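You operate a simulated robot arm through the tools that you are given. There is no shell and no other tool.

You are at the controls of a simulated robot arm. One attempt, no reset.

TASK
Index the chucked shaft to 60 and lock the table there.
Fine: switch on and free the index lock first, hands clear of the turn; switch off after.

It is judged by the outcome, as a careful person would: the job done as asked, and still so three seconds after it is handed in. It fails if anything else is knocked over, pushed out of place, dropped, spilled or broken.

THE ROBOT
A 7-joint arm with a two-finger parallel gripper, fixed in place. Base frame: the origin is on the floor under the middle of its stand, x ahead of it, y to its left, z up. Lengths are in m, angles in rad, forces in N, time in s.
With the tool pointing down near the work surface it reaches from about 0.24 to 0.7 m from the base axis. Its first joint turns from -2.897 to 2.897 rad. Payload 3.43 kg.
Tool frame: the origin (TCP) lies between the finger pads and is the grasp point; the fingertips stand 0.034 m ahead of it; z points along the fingers, y is the line along which they close. Largest opening 0.128 m; finger width 0.024, thickness 0.012; the body of the gripper, 0.048 by 0.13 m, starts 0.096 m behind the TCP.
Orientation is that of the tool frame in the base frame, as [roll, pitch, yaw] about the fixed x, y, z axes, in that order (R = Rz(yaw) Ry(pitch) Rx(roll)). With the fingers straight down and closing along the base's y, the tool's x points along the base's -x, its y along +y and its z along -z.

THE INTERFACE
- The arm moves only by the tool apply_moves. Its argument "targets" is one flat list of numbers, 7 for each row, row after row: the opening, from 0 (shut) to 1 (fully open), then the shift along the base's x, y, z in m, then the turn, a rotation vector about the base's x, y, z in rad. In form: [jaw, tx, ty, tz, wx, wy, wz, jaw, tx, ty, tz, wx, wy, wz, ...]. A call has 1 to 20 rows; each row is the pose to reach, as a shift and turn from the pose commanded when the call began. A row lasts 0.2 s, in which the tool goes at most 0.05 m and 0.15 rad; a call with a longer step from one row to the next is refused whole, and so is a gripper value outside its range. A pose out of reach is approached as far as the arm can. The call stops where the force on the tool passes 40 N (or 10 N more than at its start, if that is more) or the arm is blocked; 0.2 s more then pass. Each finger travels about 0.108 m/s and halts on what it meets, pressing with about 34 N; the grip force reading is that of the motor and also rises with nothing between the fingers. The clock runs only during rows and for 0.2 s after the last one: add rows that repeat a pose to give the fingers time. It gives the time, the measured TCP pose, the force on the tool (base axes), the opening and the grip force at its end, in the units of the frame above (readings bear some noise), with the torque about the TCP (base axes, N m) and any sound that the robot's microphone picked up.
- Cameras (640 x 400 px; columns grow to the right, rows downward): "scene" is fixed at [0.0499, 0.6497, 1.4574]; the picture's right is [-0.55, -0.84, 0.00], its down [-0.48, 0.31, -0.82] and it looks along [0.69, -0.45, -0.57] (base axes); focal length 311 px, centre (320, 200). "wrist" rides on the gripper at [0.076, -0.011, -0.16] in the tool frame; the picture's right is [0.15, 0.99, 0.00], its down [-0.88, 0.13, -0.46] and it looks along [-0.45, 0.07, 0.89] (tool axes); focal length 234 px, centre (320, 200). There is no depth. A picture from a camera that has moved, and an enlarged one, comes with that camera's place and axes in the base frame and with its lens.
- snapshot(camera): a new picture of that camera. It takes no simulated time.
- slide_trunk(by): slides the trunk up (or, below 0, down) by that many m; the arm rides with it, the base frame stays. It gives what a move gives, with no picture.
- inspect(camera, box): a new picture of the part [left, top, right, bottom] of that camera's present view, enlarged. It takes no simulated time.
- close_job(): hands the job in; it is judged then, once.

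Nothing tells you positions but the pictures and the camera data. Unless the task says otherwise, let go and move clear before handing in.

The tools are called after "Call:" as a command line: name --argument value ..., lists and objects as JSON in quotes. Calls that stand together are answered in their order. apply_moves: Moves the arm, as the interface text tells. Its arguments: {"type":"object","properties":{"targets":{"type":"array"}},"required":["targets"]} The other tools are called the same way: slide_trunk (by) moves the trunk up or down; snapshot (camera) takes a picture; inspect (camera, box) takes an enlarged picture of a part of a camera's view; close_job () hands the job in.

At the start:

```text
time: 0.0
tool_pos: [0.5645, 0.0078, 1.0728]
orientation: [3.141, 0.001, 3.141]
force: [0.3, -0.5, -0.8]
wrist_torque: [0.02, 0.01, -0.01]
width: 0.128
finger_force: 0.3
trunk travel left (down, up): [-0.175, 0.149]
```

scene: 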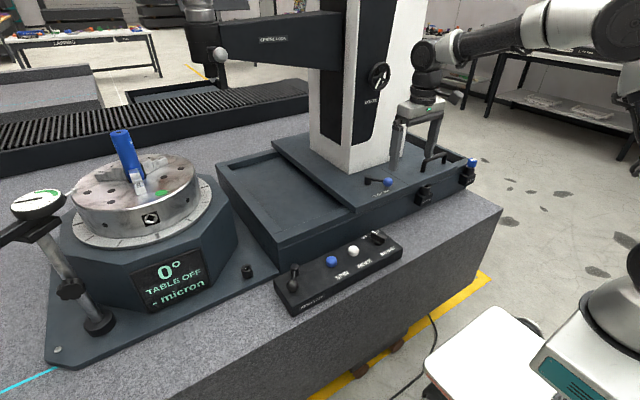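
wrist: 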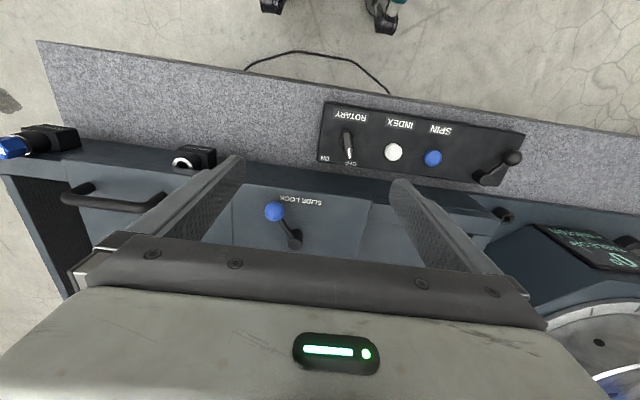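

I see a rotary table with a chuck holding a blue shaft, a display reading "0° TABLE OFF – micron", and a control panel with SPIN, INDEX, ROTARY switch and a lever. I'll zoom in to read the labels before moving anything.

Call:
inspect --camera "scene" --box '[260, 210, 420, 320]'

Call:
inspect --camera "scene" --box '[0, 110, 270, 370]'

Call:
inspect --camera "wrist" --box '[300, 90, 540, 220]'

Call:
inspect --camera "wrist" --box '[440, 180, 640, 400]'

Call:
inspect --camera "scene" --box '[340, 140, 500, 240]'

```text
3.64 times, centred on (340, 265) of scene
camera zoom: at [0.0499, 0.6497, 1.4574], right [-0.55, -0.84, 0.0], down [-0.48, 0.31, -0.82], along [0.69, -0.45, -0.57], focal length 1131 px, centre (247, -36)
```

zoom: 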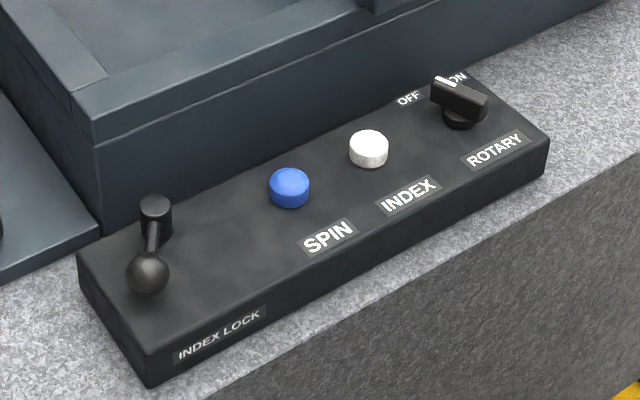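

```text
1.54 times, centred on (135, 240) of scene
camera zoom: at [0.0499, 0.6497, 1.4574], right [-0.55, -0.84, 0.0], down [-0.48, 0.31, -0.82], along [0.69, -0.45, -0.57], focal length 478 px, centre (605, 138)
```

zoom: 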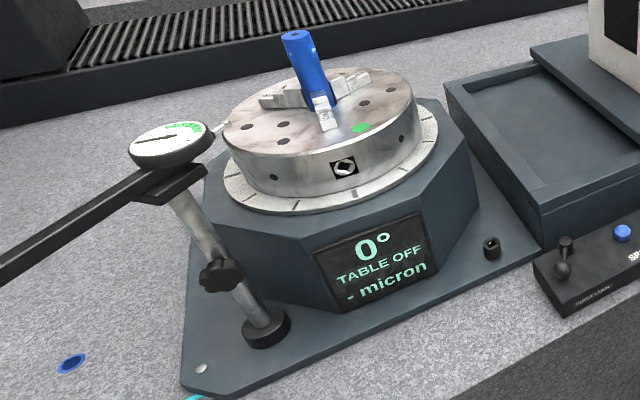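

```text
2.67 times, centred on (420, 155) of wrist
camera zoom: at [0.4888, -0.0032, 1.2315], right [-0.15, 0.99, 0.0], down [0.88, 0.13, 0.46], along [0.45, 0.07, -0.89], focal length 624 px, centre (53, 320)
```

zoom: 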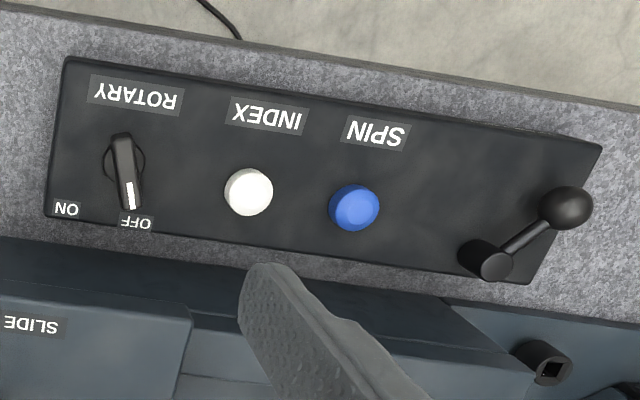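

```text
1.82 times, centred on (540, 290) of wrist
camera zoom: at [0.4888, -0.0032, 1.2315], right [-0.15, 0.99, 0.0], down [0.88, 0.13, 0.46], along [0.45, 0.07, -0.89], focal length 426 px, centre (-80, 36)
```

zoom: 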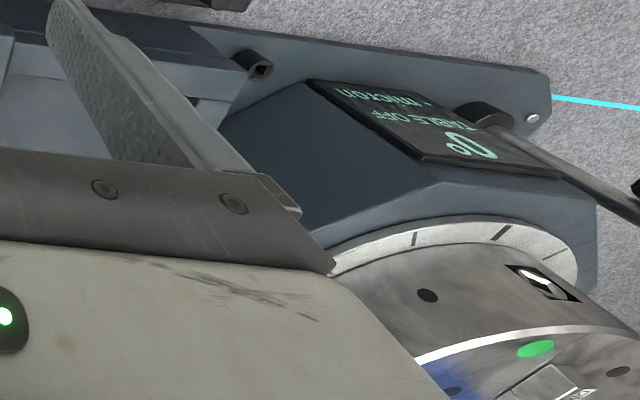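

```text
4.00 times, centred on (420, 190) of scene
camera zoom: at [0.0499, 0.6497, 1.4574], right [-0.55, -0.84, 0.0], down [-0.48, 0.31, -0.82], along [0.69, -0.45, -0.57], focal length 1244 px, centre (-80, 240)
```

zoom: 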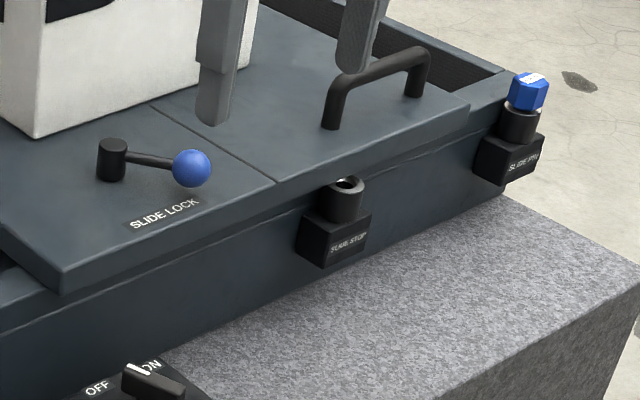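

The panel, which is within reach, has the INDEX LOCK lever near [0.57, 0.40], SPIN (blue) near [0.595, 0.25], INDEX (white) near [0.597, 0.165] and the ROTARY knob near [0.59, 0.065], with its pointer at OFF. I'll move above the ROTARY knob and look at it more closely.

Call:
apply_moves --targets '[1, 0.007, 0.014, -0.035, 0, 0, 0, 1, 0.014, 0.028, -0.07, 0, 0, 0, 1, 0.021, 0.043, -0.105, 0, 0, 0, 1, 0.027, 0.057, -0.14, 0, 0, 0, 1, 0.027, 0.057, -0.14, 0, 0, 0]'

Call:
snapshot --camera "wrist"

Call:
snapshot --camera "scene"

```text
time: 1.2
tool_pos: [0.5921, 0.0654, 0.933]
orientation: [3.141, 0.0, 3.141]
force: [0.0, -0.2, -0.5]
wrist_torque: [-0.01, 0.02, -0.02]
width: 0.1277
finger_force: 0.1
trunk travel left (down, up): [-0.175, 0.149]
```

```text
taken
camera wrist: at [0.5167, 0.0538, 1.0913], right [-0.15, 0.99, 0.0], down [0.88, 0.13, 0.46], along [0.45, 0.07, -0.89], focal length 234 px, centre (320, 200)
```

wrist: 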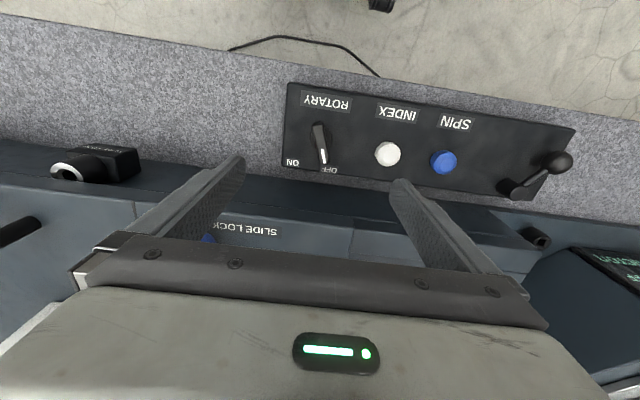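

```text
taken
```

scene: 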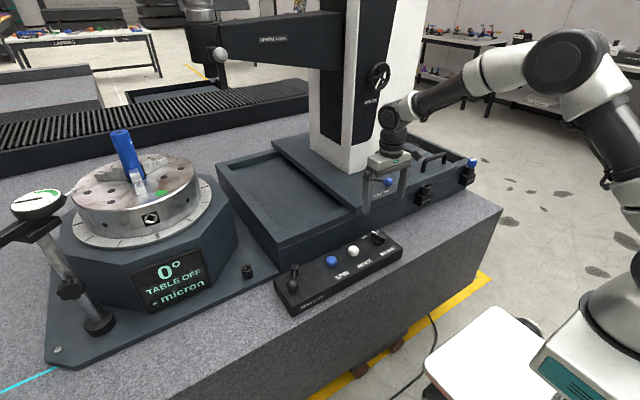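

The gripper is now above the ROTARY knob, about where I expected. I'll zoom in to get the knob's position and bar angle.

Call:
inspect --camera "wrist" --box '[270, 75, 430, 195]'

Call:
inspect --camera "scene" --box '[340, 200, 420, 260]'

Call:
inspect --camera "wrist" --box '[100, 180, 400, 300]'

```text
3.33 times, centred on (350, 135) of wrist
camera zoom: at [0.5167, 0.0538, 1.0913], right [-0.15, 0.99, 0.0], down [0.88, 0.13, 0.46], along [0.45, 0.07, -0.89], focal length 781 px, centre (220, 417)
```

zoom: 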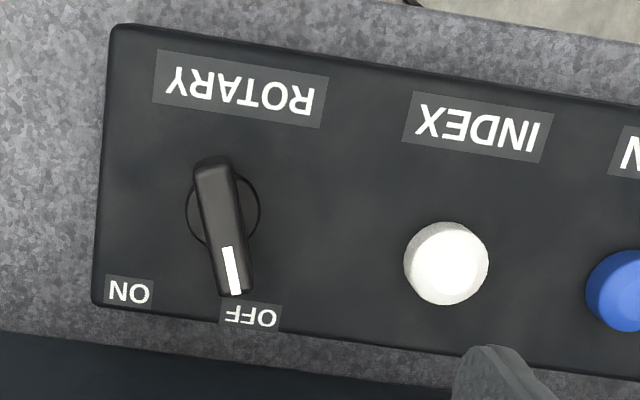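

```text
6.67 times, centred on (380, 230) of scene
camera zoom: at [0.0499, 0.6497, 1.4574], right [-0.55, -0.84, 0.0], down [-0.48, 0.31, -0.82], along [0.69, -0.45, -0.57], focal length 2073 px, centre (-80, 0)
```

zoom: 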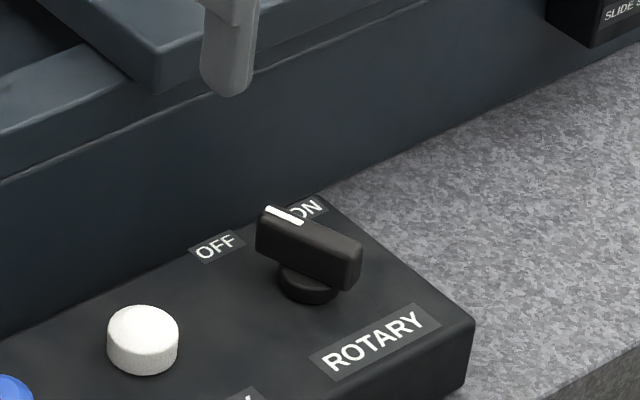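

```text
2.13 times, centred on (250, 240) of wrist
camera zoom: at [0.5167, 0.0538, 1.0913], right [-0.15, 0.99, 0.0], down [0.88, 0.13, 0.46], along [0.45, 0.07, -0.89], focal length 500 px, centre (469, 115)
```

zoom: 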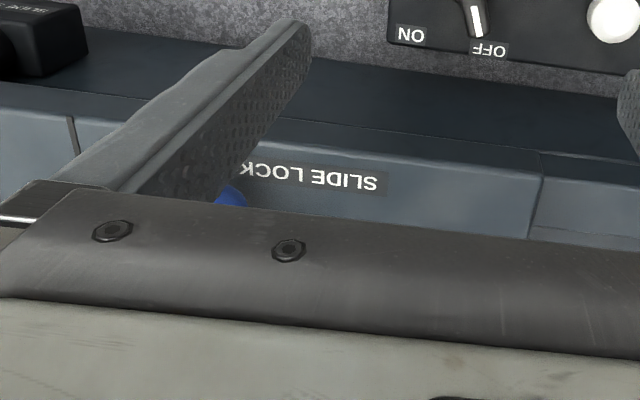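

The knob axis is near [0.588, 0.067], with the bar top at about z 0.79. Its pointer sits about 20° to the +y side of +x, and ON is about 60° clockwise from there. I'll line up the fingers across the bar and come down partway to check.

Call:
apply_moves --targets '[0.6, -0.002, 0.001, -0.02, 0, 0, 0.11, 0.45, -0.004, 0.002, -0.04, 0, 0, 0.22, 0.45, -0.004, 0.002, -0.06, 0, 0, 0.33, 0.45, -0.004, 0.002, -0.08, 0, 0, 0.33, 0.45, -0.004, 0.002, -0.08, 0, 0, 0.33]'

Call:
snapshot --camera "wrist"

Call:
inspect --camera "scene" --box '[320, 160, 440, 250]'

```text
time: 2.4
tool_pos: [0.5888, 0.0685, 0.8542]
orientation: [-3.14, 0.0, -2.809]
force: [0.3, -0.2, -0.3]
wrist_torque: [-0.03, 0.0, 0.02]
width: 0.0576
finger_force: 0.1
trunk travel left (down, up): [-0.175, 0.149]
```

```text
taken
camera wrist: at [0.5199, 0.0332, 1.0114], right [-0.46, 0.89, 0.0], down [0.79, 0.41, 0.46], along [0.41, 0.21, -0.89], focal length 234 px, centre (320, 200)
```

wrist: 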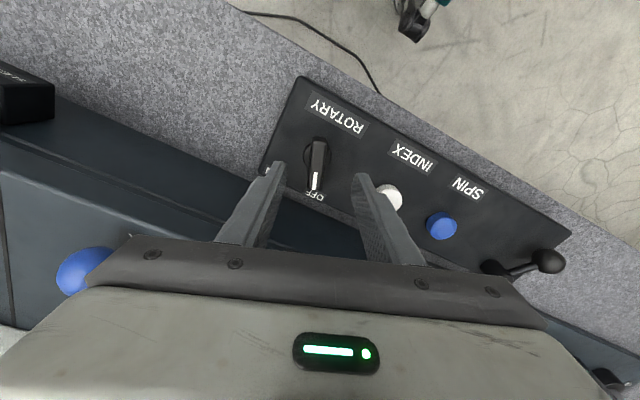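

```text
4.44 times, centred on (380, 205) of scene
camera zoom: at [0.0499, 0.6497, 1.4574], right [-0.55, -0.84, 0.0], down [-0.48, 0.31, -0.82], along [0.69, -0.45, -0.57], focal length 1382 px, centre (53, 178)
```

zoom: 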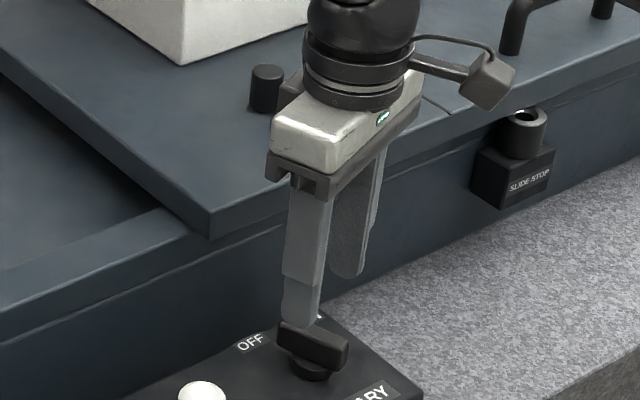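

The fingers straddle the bar. I'll zoom in to check the alignment before lowering.

Call:
inspect --camera "wrist" --box '[250, 110, 410, 220]'

```text
3.64 times, centred on (330, 165) of wrist
camera zoom: at [0.5199, 0.0332, 1.0114], right [-0.46, 0.89, 0.0], down [0.79, 0.41, 0.46], along [0.41, 0.21, -0.89], focal length 852 px, centre (284, 327)
```

zoom: 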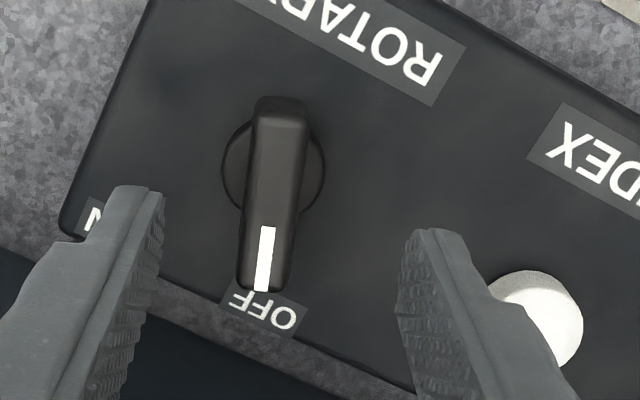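

The bar is at about 22° and about 3 mm toward −y. I'll correct for that, lower around the bar and close.

Call:
apply_moves --targets '[0.45, -0.001, -0.003, -0.012, 0, 0, 0.06, 0.45, -0.001, -0.004, -0.03, 0, 0, 0.06, 0.45, -0.001, -0.004, -0.047, 0, 0, 0.06, 0.3, -0.001, -0.004, -0.047, 0, 0, 0.06, 0.2, -0.001, -0.004, -0.047, 0, 0, 0.06, 0.1, -0.001, -0.004, -0.047, 0, 0, 0.06]'

Call:
inspect --camera "wrist" --box '[250, 110, 410, 220]'

Call:
inspect --camera "scene" --box '[320, 170, 440, 260]'

```text
time: 3.8
tool_pos: [0.5866, 0.063, 0.8053]
orientation: [3.137, -0.002, -2.753]
force: [-5.3, 9.7, -1.0]
wrist_torque: [0.07, -0.16, -0.81]
width: 0.0163
finger_force: 44.8
trunk travel left (down, up): [-0.175, 0.149]
```

```text
3.64 times, centred on (330, 165) of wrist
camera zoom: at [0.5203, 0.0246, 0.9641], right [-0.51, 0.86, 0.0], down [0.77, 0.45, 0.46], along [0.39, 0.23, -0.89], focal length 852 px, centre (284, 327)
```

zoom: 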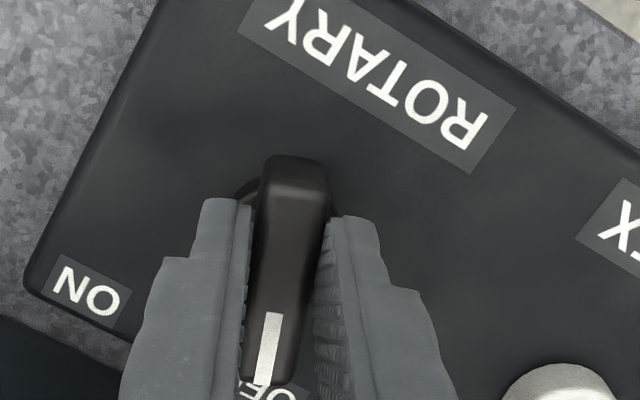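

```text
4.44 times, centred on (380, 215) of scene
camera zoom: at [0.0499, 0.6497, 1.4574], right [-0.55, -0.84, 0.0], down [-0.48, 0.31, -0.82], along [0.69, -0.45, -0.57], focal length 1382 px, centre (53, 133)
```

zoom: 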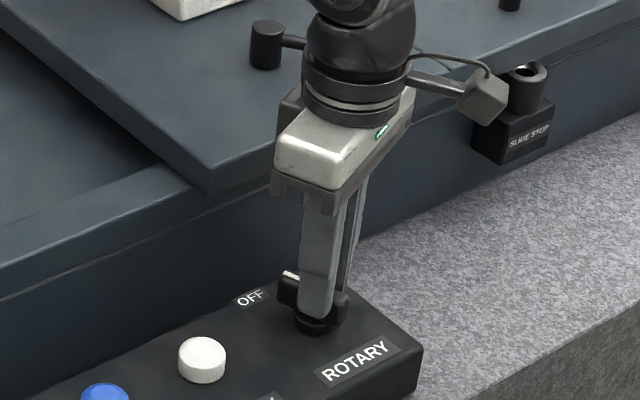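

The bar is gripped, with a small side load because I'm slightly off centre. Next I'll turn the knob clockwise toward ON.

Call:
apply_moves --targets '[0.1, 0.0005, 0.001, 0, 0, 0, -0.1, 0.1, 0.001, 0.002, 0, 0, 0, -0.22, 0.1, 0.001, 0.002, 0, 0, 0, -0.34, 0.1, 0.001, 0.002, 0, 0, 0, -0.46, 0.1, 0.001, 0.002, 0, 0, 0, -0.58, 0.1, 0.001, 0.002, 0, 0, 0, -0.7, 0.1, 0.001, 0.002, 0, 0, 0, -0.82, 0.1, 0.001, 0.002, 0, 0, 0, -0.94]'

Call:
inspect --camera "wrist" --box '[230, 110, 410, 230]'

Call:
snapshot --camera "scene"

```text
time: 5.6
tool_pos: [0.5855, 0.0681, 0.8065]
orientation: [-3.14, -0.004, 2.592]
force: [-20.7, 15.6, -1.4]
wrist_torque: [0.42, 0.52, 0.01]
width: 0.016
finger_force: 44.7
trunk travel left (down, up): [-0.175, 0.149]
```

```text
3.33 times, centred on (320, 170) of wrist
camera zoom: at [0.5163, 0.0978, 0.9644], right [0.39, 0.92, 0.0], down [0.82, -0.35, 0.45], along [0.42, -0.18, -0.89], focal length 781 px, centre (320, 300)
```

zoom: 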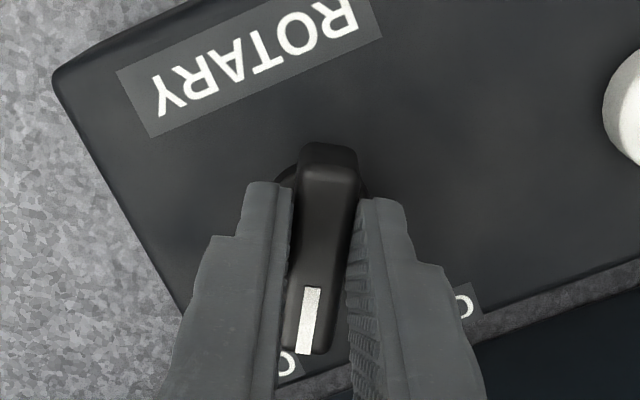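

```text
taken
```

scene: 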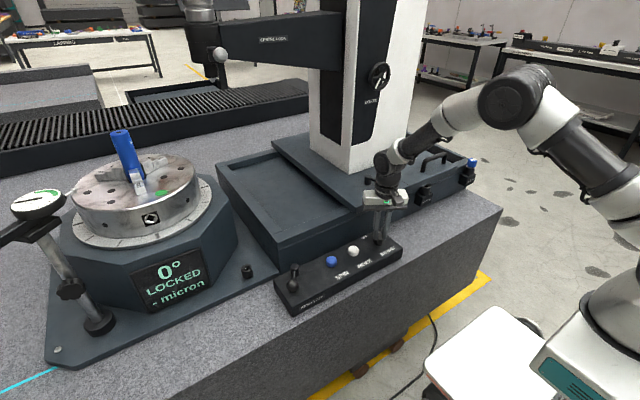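

The display now reads "0° LOCKED", so the table is on and the lock is still set. I'll turn a little further to seat the knob at ON, easing the side load as I go.

Call:
apply_moves --targets '[0.1, -0.0015, 0.001, 0, 0, 0, -0.05, 0.1, -0.0025, 0.002, 0, 0, 0, -0.1, 0.1, -0.0025, 0.002, 0, 0, 0, -0.1]'

Call:
inspect --camera "wrist" --box '[230, 110, 410, 230]'

```text
time: 6.4
tool_pos: [0.5873, 0.0683, 0.8046]
orientation: [-3.14, 0.002, 2.491]
force: [-7.8, 11.6, -4.3]
wrist_torque: [1.06, 1.28, -0.01]
width: 0.0159
finger_force: 45.0
trunk travel left (down, up): [-0.175, 0.149]
```

```text
3.33 times, centred on (320, 170) of wrist
camera zoom: at [0.519, 0.1053, 0.964], right [0.48, 0.88, 0.0], down [0.78, -0.43, 0.46], along [0.4, -0.22, -0.89], focal length 781 px, centre (320, 300)
```

zoom: 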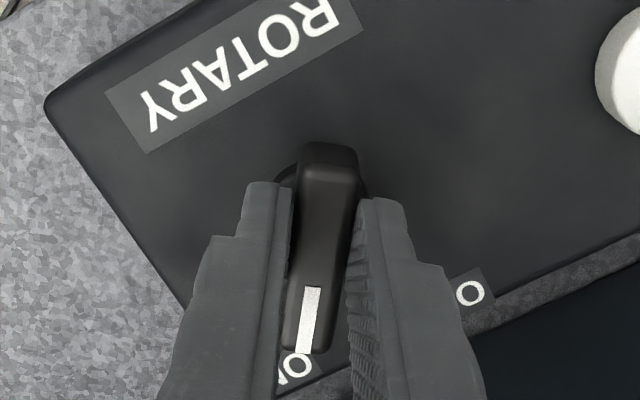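

The pointer is almost exactly at ON. One more small nudge will show whether it's against its stop.

Call:
apply_moves --targets '[0.1, 0, 0, 0, 0, 0, -0.04, 0.1, 0, 0, 0, 0, 0, -0.07]'

Call:
inspect --camera "wrist" --box '[230, 110, 410, 230]'

```text
time: 7.0
tool_pos: [0.5869, 0.068, 0.8055]
orientation: [3.139, 0.003, 2.424]
force: [-3.7, 13.8, -2.5]
wrist_torque: [0.58, 0.94, 1.06]
width: 0.0154
finger_force: 45.1
trunk travel left (down, up): [-0.175, 0.149]
```

```text
3.33 times, centred on (320, 170) of wrist
camera zoom: at [0.5216, 0.1099, 0.9639], right [0.54, 0.84, 0.0], down [0.75, -0.48, 0.46], along [0.39, -0.25, -0.89], focal length 781 px, centre (320, 300)
```

zoom: 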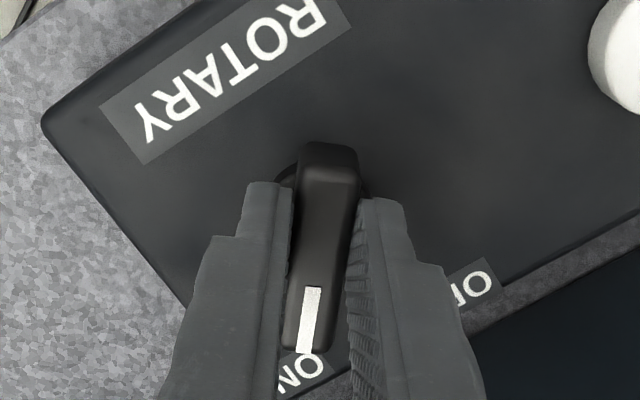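

There's about 1 N·m of resistance, so the knob is against its ON stop. I'll ease off, release and lift clear.

Call:
apply_moves --targets '[0.1, 0, 0, 0, 0, 0, 0.05, 0.45, 0, 0, 0, 0, 0, 0.05, 0.45, 0, 0, 0, 0, 0, 0.05, 0.45, 0, 0, 0.04, 0, 0, 0.05, 0.45, 0, 0, 0.08, 0, 0, 0.05, 0.45, 0, 0.02, 0.12, 0, 0, 0.05]'

Call:
snapshot --camera "wrist"

Call:
inspect --camera "scene" --box '[100, 210, 420, 330]'

```text
time: 8.4
tool_pos: [0.5832, 0.0878, 0.9257]
orientation: [-3.14, 0.001, 2.471]
force: [0.0, -0.2, 0.1]
wrist_torque: [0.01, -0.01, -0.01]
width: 0.0577
finger_force: 0.1
trunk travel left (down, up): [-0.175, 0.149]
```

```text
taken
camera wrist: at [0.5171, 0.1268, 1.0839], right [0.5, 0.87, 0.0], down [0.77, -0.44, 0.46], along [0.4, -0.23, -0.89], focal length 234 px, centre (320, 200)
```

wrist: 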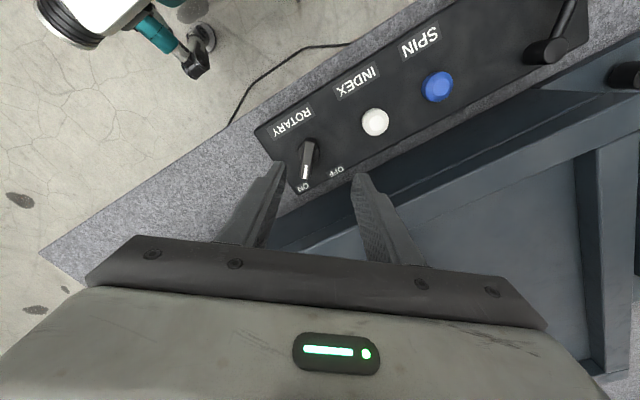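

```text
2.00 times, centred on (260, 270) of scene
camera zoom: at [0.0499, 0.6497, 1.4574], right [-0.55, -0.84, 0.0], down [-0.48, 0.31, -0.82], along [0.69, -0.45, -0.57], focal length 622 px, centre (440, 60)
```

zoom: 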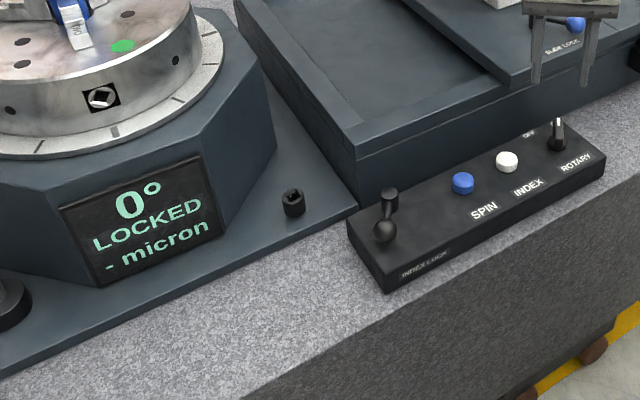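

The knob stays at ON and the display shows LOCKED. I'll move over to the INDEX LOCK lever and look at it up close.

Call:
apply_moves --targets '[0.45, -0.003, 0.045, 0, 0, 0, 0, 0.45, -0.006, 0.09, 0, 0, 0, 0, 0.45, -0.009, 0.135, 0, 0, 0, 0, 0.45, -0.012, 0.18, 0, 0, 0, 0, 0.45, -0.014, 0.225, 0, 0, 0, 0, 0.45, -0.014, 0.27, 0, 0, 0, 0, 0.45, -0.014, 0.29, 0, 0, 0, 0]'

Call:
snapshot --camera "wrist"

Call:
inspect --camera "scene" --box '[250, 210, 370, 320]'

```text
time: 10.0
tool_pos: [0.5715, 0.3785, 0.9235]
orientation: [3.141, 0.0, 2.471]
force: [0.4, 0.5, 0.7]
wrist_torque: [-0.01, -0.02, -0.03]
width: 0.0577
finger_force: 0.0
trunk travel left (down, up): [-0.175, 0.149]
```

```text
taken
camera wrist: at [0.5045, 0.4172, 1.082], right [0.5, 0.87, 0.0], down [0.77, -0.45, 0.46], along [0.39, -0.23, -0.89], focal length 234 px, centre (320, 200)
```

wrist: 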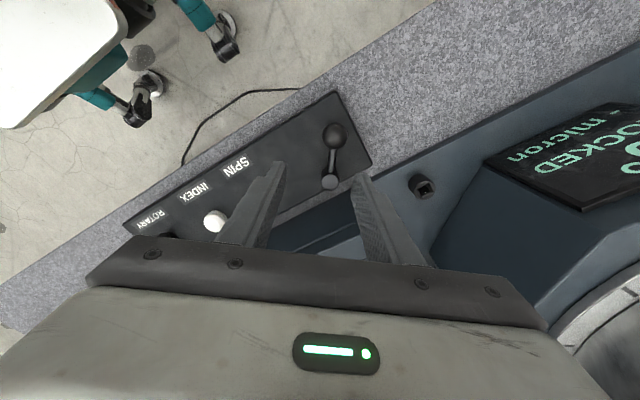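

```text
3.64 times, centred on (310, 265) of scene
camera zoom: at [0.0499, 0.6497, 1.4574], right [-0.55, -0.84, 0.0], down [-0.48, 0.31, -0.82], along [0.69, -0.45, -0.57], focal length 1131 px, centre (356, -36)
```

zoom: 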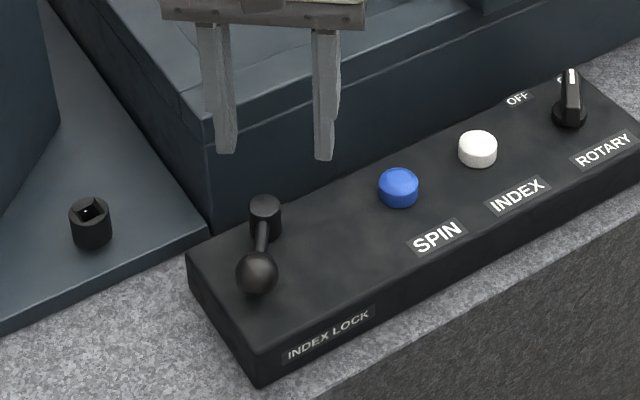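

Call:
inspect --camera "wrist" --box '[250, 90, 430, 210]'

```text
3.33 times, centred on (340, 150) of wrist
camera zoom: at [0.5045, 0.4172, 1.082], right [0.5, 0.87, 0.0], down [0.77, -0.45, 0.46], along [0.39, -0.23, -0.89], focal length 781 px, centre (253, 367)
```

zoom: 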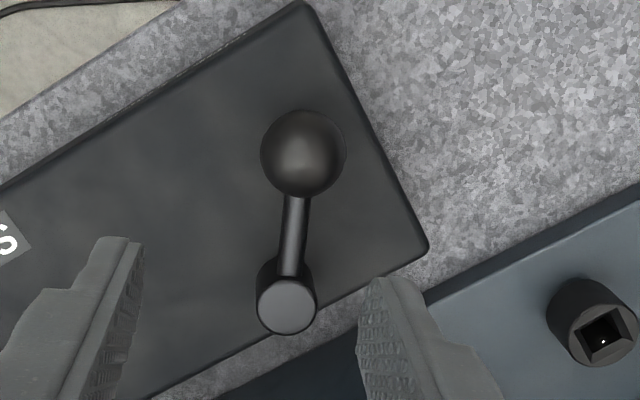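

The lock lever's pivot is near [0.614, 0.368] and its ball, about 32 mm across, is near [0.567, 0.402, 0.782]. The closing line already runs along the lever's swing. The slide lock lever lies at the mirrored angle, so this one probably swings toward −y. I'll place the fingers around the ball.

Call:
apply_moves --targets '[0.5, -0.002, 0.012, -0.03, 0, 0, 0, 0.5, -0.0045, 0.0235, -0.065, 0, 0, 0, 0.5, -0.0045, 0.0235, -0.065, 0, 0, 0]'

Call:
inspect --camera "wrist" --box '[230, 90, 410, 210]'

Call:
inspect --camera "scene" --box '[250, 200, 370, 310]'

```text
time: 10.8
tool_pos: [0.565, 0.3986, 0.8615]
orientation: [3.141, 0.0, 2.471]
force: [-0.5, 0.0, 0.3]
wrist_torque: [0.01, -0.01, -0.01]
width: 0.0639
finger_force: 0.0
trunk travel left (down, up): [-0.175, 0.149]
```

```text
3.33 times, centred on (320, 150) of wrist
camera zoom: at [0.499, 0.4371, 1.0198], right [0.5, 0.87, 0.0], down [0.77, -0.44, 0.46], along [0.4, -0.23, -0.89], focal length 781 px, centre (320, 367)
```

zoom: 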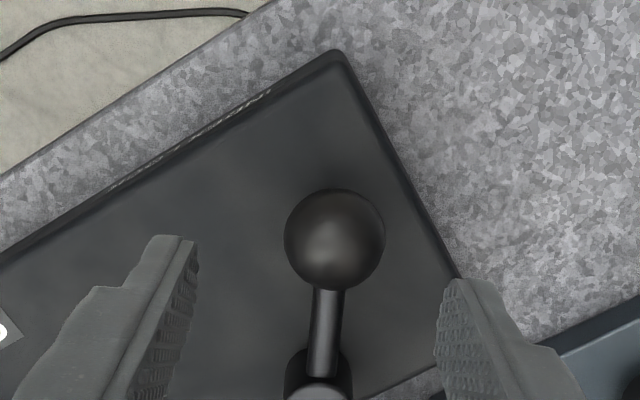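

```text
3.64 times, centred on (310, 255) of scene
camera zoom: at [0.0499, 0.6497, 1.4574], right [-0.55, -0.84, 0.0], down [-0.48, 0.31, -0.82], along [0.69, -0.45, -0.57], focal length 1131 px, centre (356, 0)
```

zoom: 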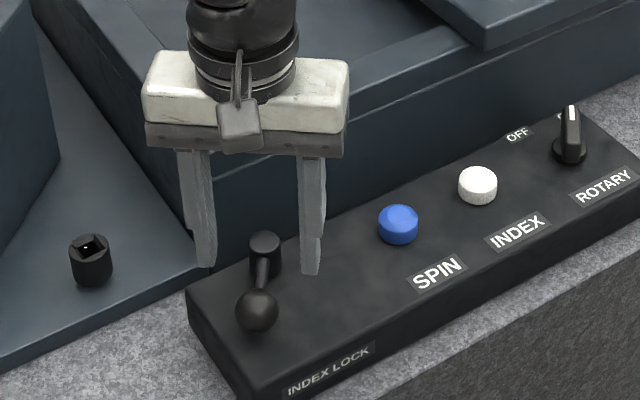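

The ball is about 5 mm off centre toward the right finger. I'll correct that and lower so the fingers straddle it.

Call:
apply_moves --targets '[0.5, 0.002, 0.0045, -0.02, 0, 0, 0, 0.5, 0.002, 0.0045, -0.045, 0, 0, 0, 0.5, 0.002, 0.0045, -0.062, 0, 0, 0, 0.34, 0.002, 0.0045, -0.062, 0, 0, 0, 0.32, 0.002, 0.0045, -0.062, 0, 0, 0]'

Call:
inspect --camera "wrist" --box '[230, 110, 410, 230]'

Call:
inspect --camera "scene" --box '[250, 220, 350, 310]'

```text
time: 12.0
tool_pos: [0.5695, 0.4036, 0.7997]
orientation: [-3.141, 0.001, 2.472]
force: [-0.1, 0.4, -0.3]
wrist_torque: [-0.02, 0.0, 0.04]
width: 0.0407
finger_force: 0.0
trunk travel left (down, up): [-0.175, 0.149]
```

```text
3.33 times, centred on (320, 170) of wrist
camera zoom: at [0.5031, 0.4425, 0.9582], right [0.5, 0.87, 0.0], down [0.77, -0.44, 0.46], along [0.39, -0.23, -0.89], focal length 781 px, centre (320, 300)
```

zoom: 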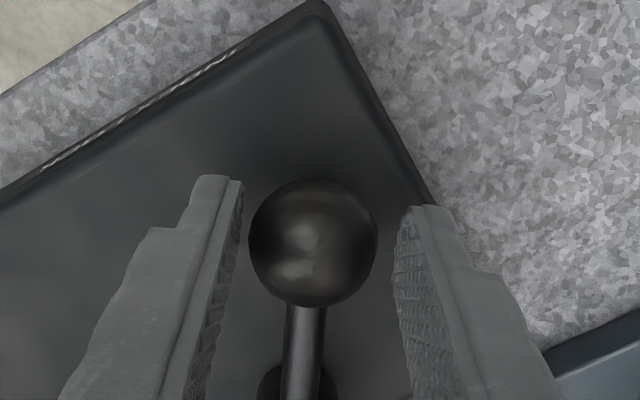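

```text
4.44 times, centred on (300, 265) of scene
camera zoom: at [0.0499, 0.6497, 1.4574], right [-0.55, -0.84, 0.0], down [-0.48, 0.31, -0.82], along [0.69, -0.45, -0.57], focal length 1382 px, centre (409, -89)
```

zoom: 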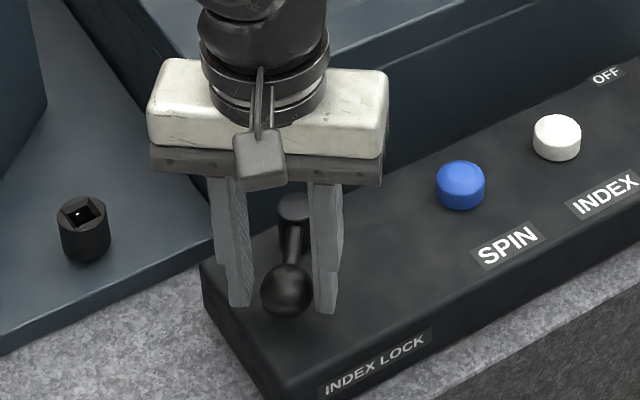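

The ball is caged with about 4 mm of slack on each side. I'll swing the lever around its pivot toward −y, stop partway and read the force.

Call:
apply_moves --targets '[0.32, -0.0045, -0.0067, 0, 0, 0, 0.14, 0.32, -0.008, -0.014, 0, 0, 0, 0.28, 0.32, -0.0104, -0.0216, 0, 0, 0, 0.42, 0.32, -0.0118, -0.0296, 0, 0, 0, 0.56]'

Call:
inspect --camera "wrist" --box '[230, 110, 410, 230]'

Call:
snapshot --camera "scene"

```text
time: 13.0
tool_pos: [0.5578, 0.3767, 0.7992]
orientation: [3.14, -0.001, 3.035]
force: [0.1, -0.5, -0.9]
wrist_torque: [-0.04, -0.06, -0.03]
width: 0.041
finger_force: 0.0
trunk travel left (down, up): [-0.175, 0.149]
```

```text
3.33 times, centred on (320, 170) of wrist
camera zoom: at [0.4803, 0.3739, 0.9583], right [-0.04, 1.0, 0.0], down [0.89, 0.04, 0.46], along [0.46, 0.02, -0.89], focal length 781 px, centre (320, 300)
```

zoom: 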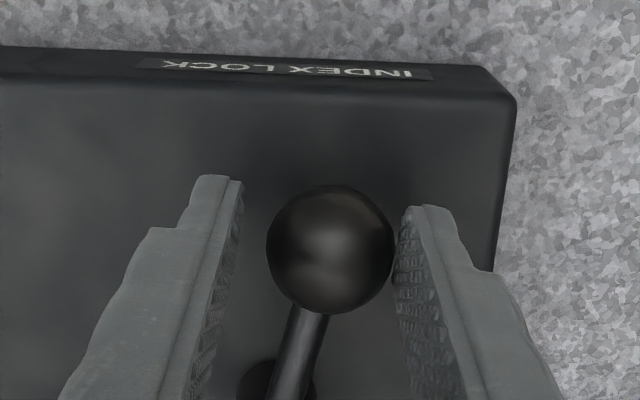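

```text
taken
```

scene: 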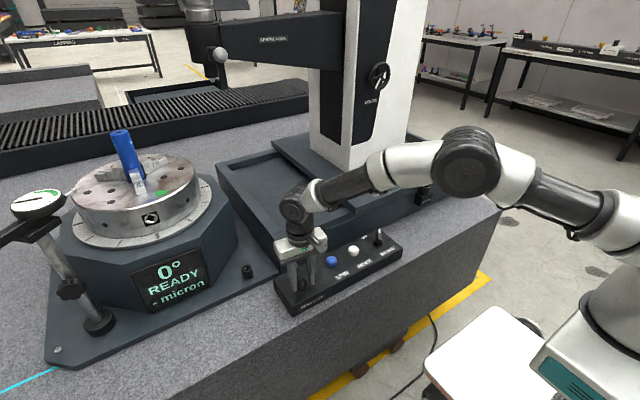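

The display now shows "0° READY", so the lock is free. I'll carry the lever on toward its stop so that it's fully open.

Call:
apply_moves --targets '[0.32, -0.0002, -0.008, 0, 0, 0, 0.14, 0.32, 0.0006, -0.016, 0, 0, 0, 0.28, 0.32, 0.0026, -0.0238, 0, 0, 0, 0.42]'

Call:
inspect --camera "wrist" --box '[230, 110, 410, 230]'

```text
time: 13.8
tool_pos: [0.561, 0.3519, 0.7998]
orientation: [-3.141, -0.001, -2.83]
force: [-1.2, 0.5, 0.0]
wrist_torque: [-0.02, -0.01, 0.01]
width: 0.0411
finger_force: 0.1
trunk travel left (down, up): [-0.175, 0.149]
```

```text
3.33 times, centred on (320, 170) of wrist
camera zoom: at [0.4913, 0.3185, 0.9581], right [-0.44, 0.9, 0.0], down [0.8, 0.39, 0.46], along [0.41, 0.2, -0.89], focal length 781 px, centre (320, 300)
```

zoom: 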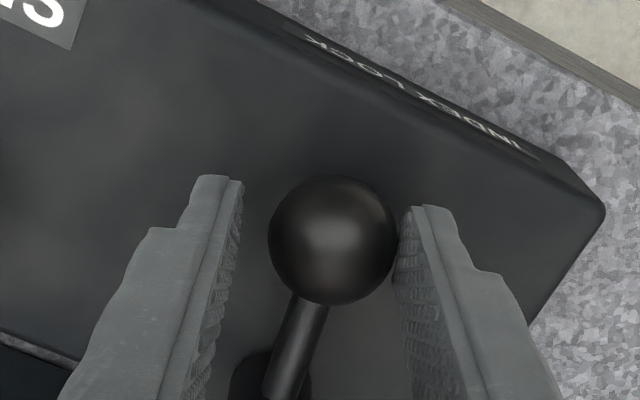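

There's no resistance yet, so I'll keep going in small steps until I feel the stop.

Call:
apply_moves --targets '[0.32, 0.0031, -0.0075, 0, 0, 0, 0.14, 0.32, 0.0072, -0.0144, 0, 0, 0, 0.28]'

Call:
inspect --camera "wrist" --box '[230, 110, 410, 230]'

Call:
inspect --camera "scene" --box '[120, 200, 400, 330]'

```text
time: 14.4
tool_pos: [0.5672, 0.3371, 0.7984]
orientation: [-3.141, 0.0, -2.55]
force: [-0.5, 0.0, -0.1]
wrist_torque: [0.0, 0.01, 0.0]
width: 0.041
finger_force: 0.1
trunk travel left (down, up): [-0.175, 0.149]
```

```text
3.33 times, centred on (320, 170) of wrist
camera zoom: at [0.5102, 0.286, 0.9577], right [-0.67, 0.74, 0.0], down [0.66, 0.6, 0.46], along [0.34, 0.31, -0.89], focal length 781 px, centre (320, 300)
```

zoom: 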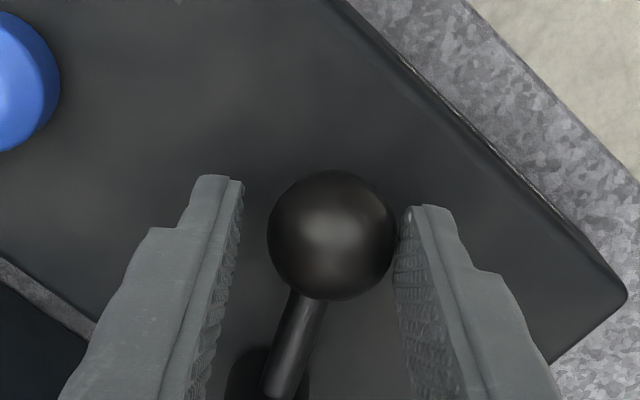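

```text
2.29 times, centred on (260, 265) of scene
camera zoom: at [0.0499, 0.6497, 1.4574], right [-0.55, -0.84, 0.0], down [-0.48, 0.31, -0.82], along [0.69, -0.45, -0.57], focal length 711 px, centre (457, 51)
```

zoom: 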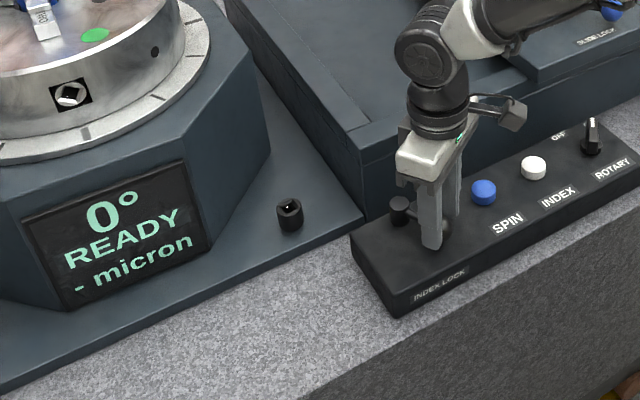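

Still no resistance. One more small step to look for the stop.

Call:
apply_moves --targets '[0.32, 0.005, -0.0063, 0, 0, 0, 0.14, 0.32, 0.0075, -0.009, 0, 0, 0, 0.2]'

Call:
inspect --camera "wrist" --box '[230, 110, 410, 230]'

```text
time: 15.0
tool_pos: [0.5761, 0.3286, 0.799]
orientation: [3.14, -0.001, -2.35]
force: [-0.7, -0.5, 0.6]
wrist_torque: [0.01, 0.04, -0.05]
width: 0.041
finger_force: 0.0
trunk travel left (down, up): [-0.175, 0.149]
```

```text
3.33 times, centred on (320, 170) of wrist
camera zoom: at [0.5298, 0.2677, 0.9567], right [-0.81, 0.59, 0.0], down [0.53, 0.72, 0.46], along [0.27, 0.37, -0.89], focal length 781 px, centre (320, 300)
```

zoom: 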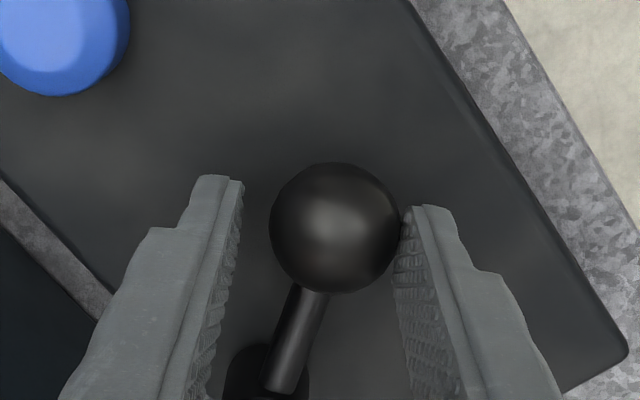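

The lever has swung about 80° and moves freely, and the table reads READY. I'll leave it there, lift off, close the fingers and move above the white INDEX button.

Call:
apply_moves --targets '[0.42, 0, 0, 0, 0, 0, 0, 0.42, 0, 0, 0.04, 0, 0, 0, 0.42, 0, 0, 0.08, 0, 0, 0, 0.2, 0.004, -0.03, 0.1, 0, 0, -0.14, 0, 0.008, -0.06, 0.1, 0, 0, -0.28, 0, 0.012, -0.09, 0.1, 0, 0, -0.42, 0, 0.015, -0.12, 0.1, 0, 0, -0.56, 0, 0.018, -0.15, 0.1, 0, 0, -0.7, 0, 0.02, -0.164, 0.09, 0, 0, -0.79, 0, 0.02, -0.164, 0.09, 0, 0, -0.79]'

Call:
snapshot --camera "wrist"

Call:
inspect --camera "scene" --box '[120, 180, 420, 330]'

```text
time: 17.2
tool_pos: [0.5959, 0.1651, 0.8893]
orientation: [-3.141, 0.0, 3.14]
force: [-0.7, 0.1, -0.2]
wrist_torque: [-0.02, -0.01, 0.03]
width: 0.0003
finger_force: 33.6
trunk travel left (down, up): [-0.175, 0.149]
```

```text
taken
camera wrist: at [0.5191, 0.1539, 1.0482], right [-0.14, 0.99, 0.0], down [0.88, 0.13, 0.46], along [0.45, 0.07, -0.89], focal length 234 px, centre (320, 200)
```

wrist: 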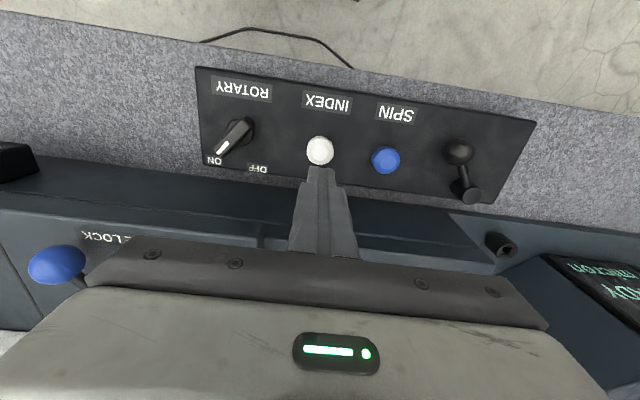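

```text
2.13 times, centred on (270, 255) of scene
camera zoom: at [0.0499, 0.6497, 1.4574], right [-0.55, -0.84, 0.0], down [-0.48, 0.31, -0.82], along [0.69, -0.45, -0.57], focal length 663 px, centre (427, 83)
```

zoom: 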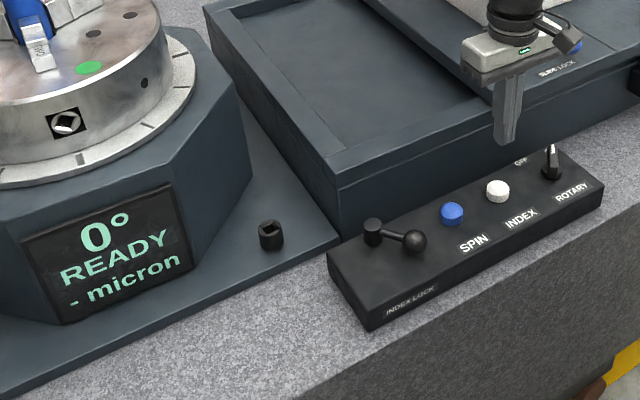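

The INDEX button looks directly below the closed fingertips. I'll check with a zoom and then come down close to it.

Call:
inspect --camera "wrist" --box '[260, 100, 380, 190]'

Call:
apply_moves --targets '[0, 0, 0, -0.035, 0, 0, 0, 0, 0, 0, -0.065, 0, 0, 0]'

Call:
inspect --camera "wrist" --box '[260, 100, 380, 190]'

Call:
inspect --camera "scene" --box '[310, 200, 410, 280]'

```text
4.44 times, centred on (320, 145) of wrist
camera zoom: at [0.5191, 0.1539, 1.0482], right [-0.14, 0.99, 0.0], down [0.88, 0.13, 0.46], along [0.45, 0.07, -0.89], focal length 1041 px, centre (320, 444)
```

zoom: 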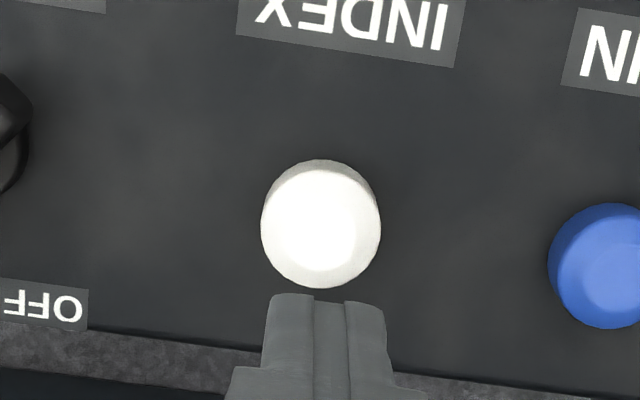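

```text
time: 17.8
tool_pos: [0.5946, 0.1624, 0.8247]
orientation: [-3.14, -0.002, -3.141]
force: [0.4, -0.5, -0.2]
wrist_torque: [0.03, 0.0, 0.01]
width: 0.0
finger_force: 32.7
trunk travel left (down, up): [-0.175, 0.149]
```

```text
4.44 times, centred on (320, 145) of wrist
camera zoom: at [0.518, 0.1527, 0.9841], right [-0.15, 0.99, 0.0], down [0.88, 0.13, 0.46], along [0.45, 0.07, -0.89], focal length 1041 px, centre (320, 444)
```

zoom: 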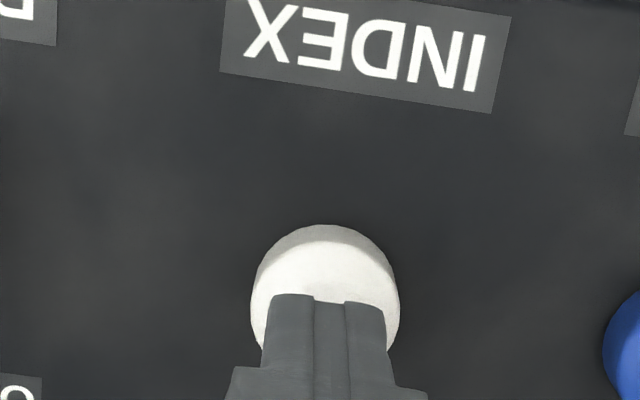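

```text
5.00 times, centred on (360, 240) of scene
camera zoom: at [0.0499, 0.6497, 1.4574], right [-0.55, -0.84, 0.0], down [-0.48, 0.31, -0.82], along [0.69, -0.45, -0.57], focal length 1555 px, centre (120, 0)
```

zoom: 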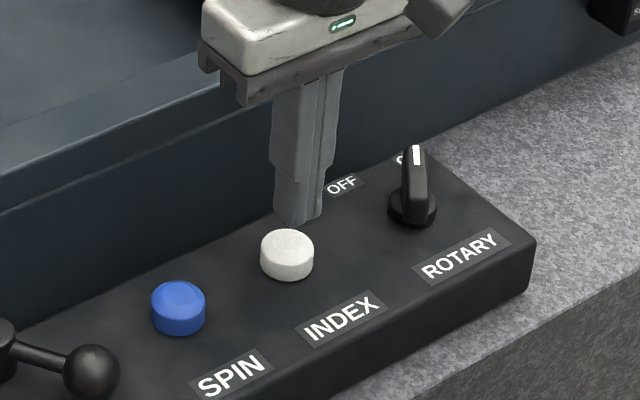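

The fingertips are over the button with about 2 cm to go. I'll press in small steps while watching the force.

Call:
apply_moves --targets '[0, 0.001, 0.002, -0.01, 0, 0, 0, 0, 0.001, 0.002, -0.018, 0, 0, 0]'

Call:
inspect --camera "scene" --box '[310, 200, 410, 280]'

```text
time: 18.4
tool_pos: [0.5948, 0.1649, 0.8061]
orientation: [3.141, -0.001, 3.141]
force: [-0.3, 0.0, 0.0]
wrist_torque: [-0.03, 0.0, 0.03]
width: 0.0001
finger_force: 32.7
trunk travel left (down, up): [-0.175, 0.149]
```

```text
5.00 times, centred on (360, 240) of scene
camera zoom: at [0.0499, 0.6497, 1.4574], right [-0.55, -0.84, 0.0], down [-0.48, 0.31, -0.82], along [0.69, -0.45, -0.57], focal length 1555 px, centre (120, 0)
```

zoom: 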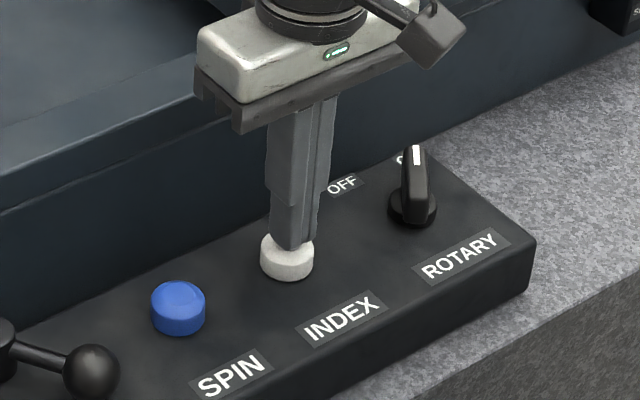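

Fingertips are just above the button and there's no contact yet. I'll press a few millimetres, then lift right away.

Call:
apply_moves --targets '[0, -0.001, 0, -0.003, 0, 0, 0, 0, -0.001, 0, -0.006, 0, 0, 0]'

Call:
inspect --camera "scene" --box '[120, 180, 420, 330]'

```text
time: 19.0
tool_pos: [0.5938, 0.1659, 0.8018]
orientation: [-3.141, 0.0, 3.142]
force: [-0.6, -0.2, 0.8]
wrist_torque: [-0.02, 0.01, -0.01]
width: 0.0
finger_force: 32.6
trunk travel left (down, up): [-0.175, 0.149]
```

```text
2.13 times, centred on (270, 255) of scene
camera zoom: at [0.0499, 0.6497, 1.4574], right [-0.55, -0.84, 0.0], down [-0.48, 0.31, -0.82], along [0.69, -0.45, -0.57], focal length 663 px, centre (427, 83)
```

zoom: 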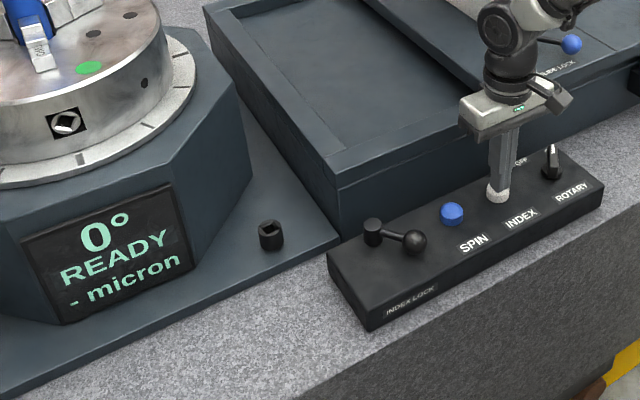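

No contact yet at a tip height of about 0.768. I'll keep going down in small steps.

Call:
apply_moves --targets '[0, 0, 0, -0.002, 0, 0, 0, 0, 0, 0, -0.004, 0, 0, 0]'

Call:
inspect --camera "scene" --box '[120, 180, 420, 330]'

```text
time: 19.6
tool_pos: [0.5943, 0.1664, 0.7974]
orientation: [-3.141, 0.0, -3.142]
force: [-1.4, -1.1, 1.5]
wrist_torque: [0.01, 0.09, 0.0]
width: 0.0
finger_force: 33.3
trunk travel left (down, up): [-0.175, 0.149]
heard: click
```

```text
2.13 times, centred on (270, 255) of scene
camera zoom: at [0.0499, 0.6497, 1.4574], right [-0.55, -0.84, 0.0], down [-0.48, 0.31, -0.82], along [0.69, -0.45, -0.57], focal length 663 px, centre (427, 83)
```

zoom: 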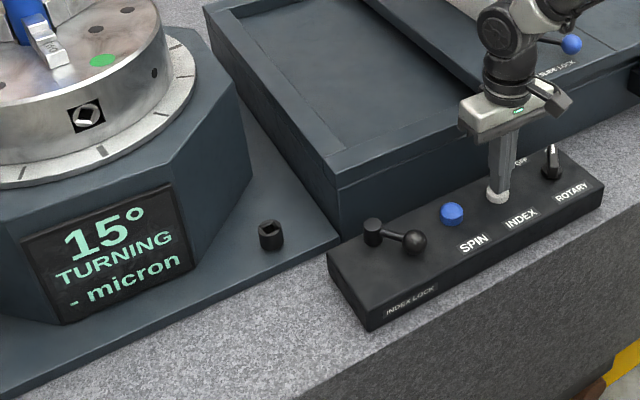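

A click, and the table reads "15° TURNING". I'll let the button up and wait to see where it settles.

Call:
apply_moves --targets '[0, 0, 0, 0.006, 0, 0, 0, 0, 0, 0, 0.012, 0, 0, 0, 0, 0, 0, 0.012, 0, 0, 0]'

Call:
inspect --camera "scene" --box '[60, 110, 260, 310]'

```text
time: 20.4
tool_pos: [0.594, 0.1667, 0.8087]
orientation: [-3.141, 0.001, 3.141]
force: [-0.3, -0.5, 0.3]
wrist_torque: [-0.02, 0.01, 0.01]
width: 0.0
finger_force: 32.9
trunk travel left (down, up): [-0.175, 0.149]
```

```text
2.00 times, centred on (160, 210) of scene
camera zoom: at [0.0499, 0.6497, 1.4574], right [-0.55, -0.84, 0.0], down [-0.48, 0.31, -0.82], along [0.69, -0.45, -0.57], focal length 622 px, centre (640, 180)
```

zoom: 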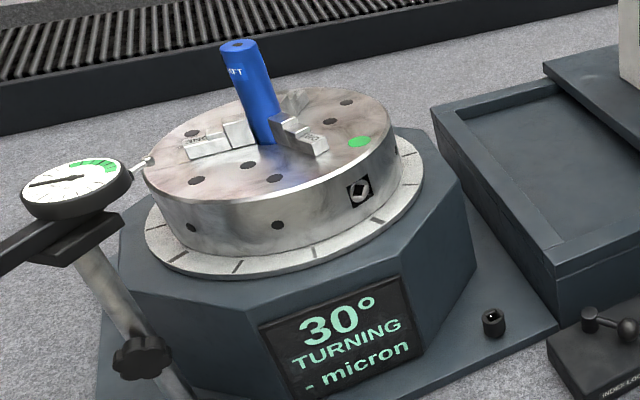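

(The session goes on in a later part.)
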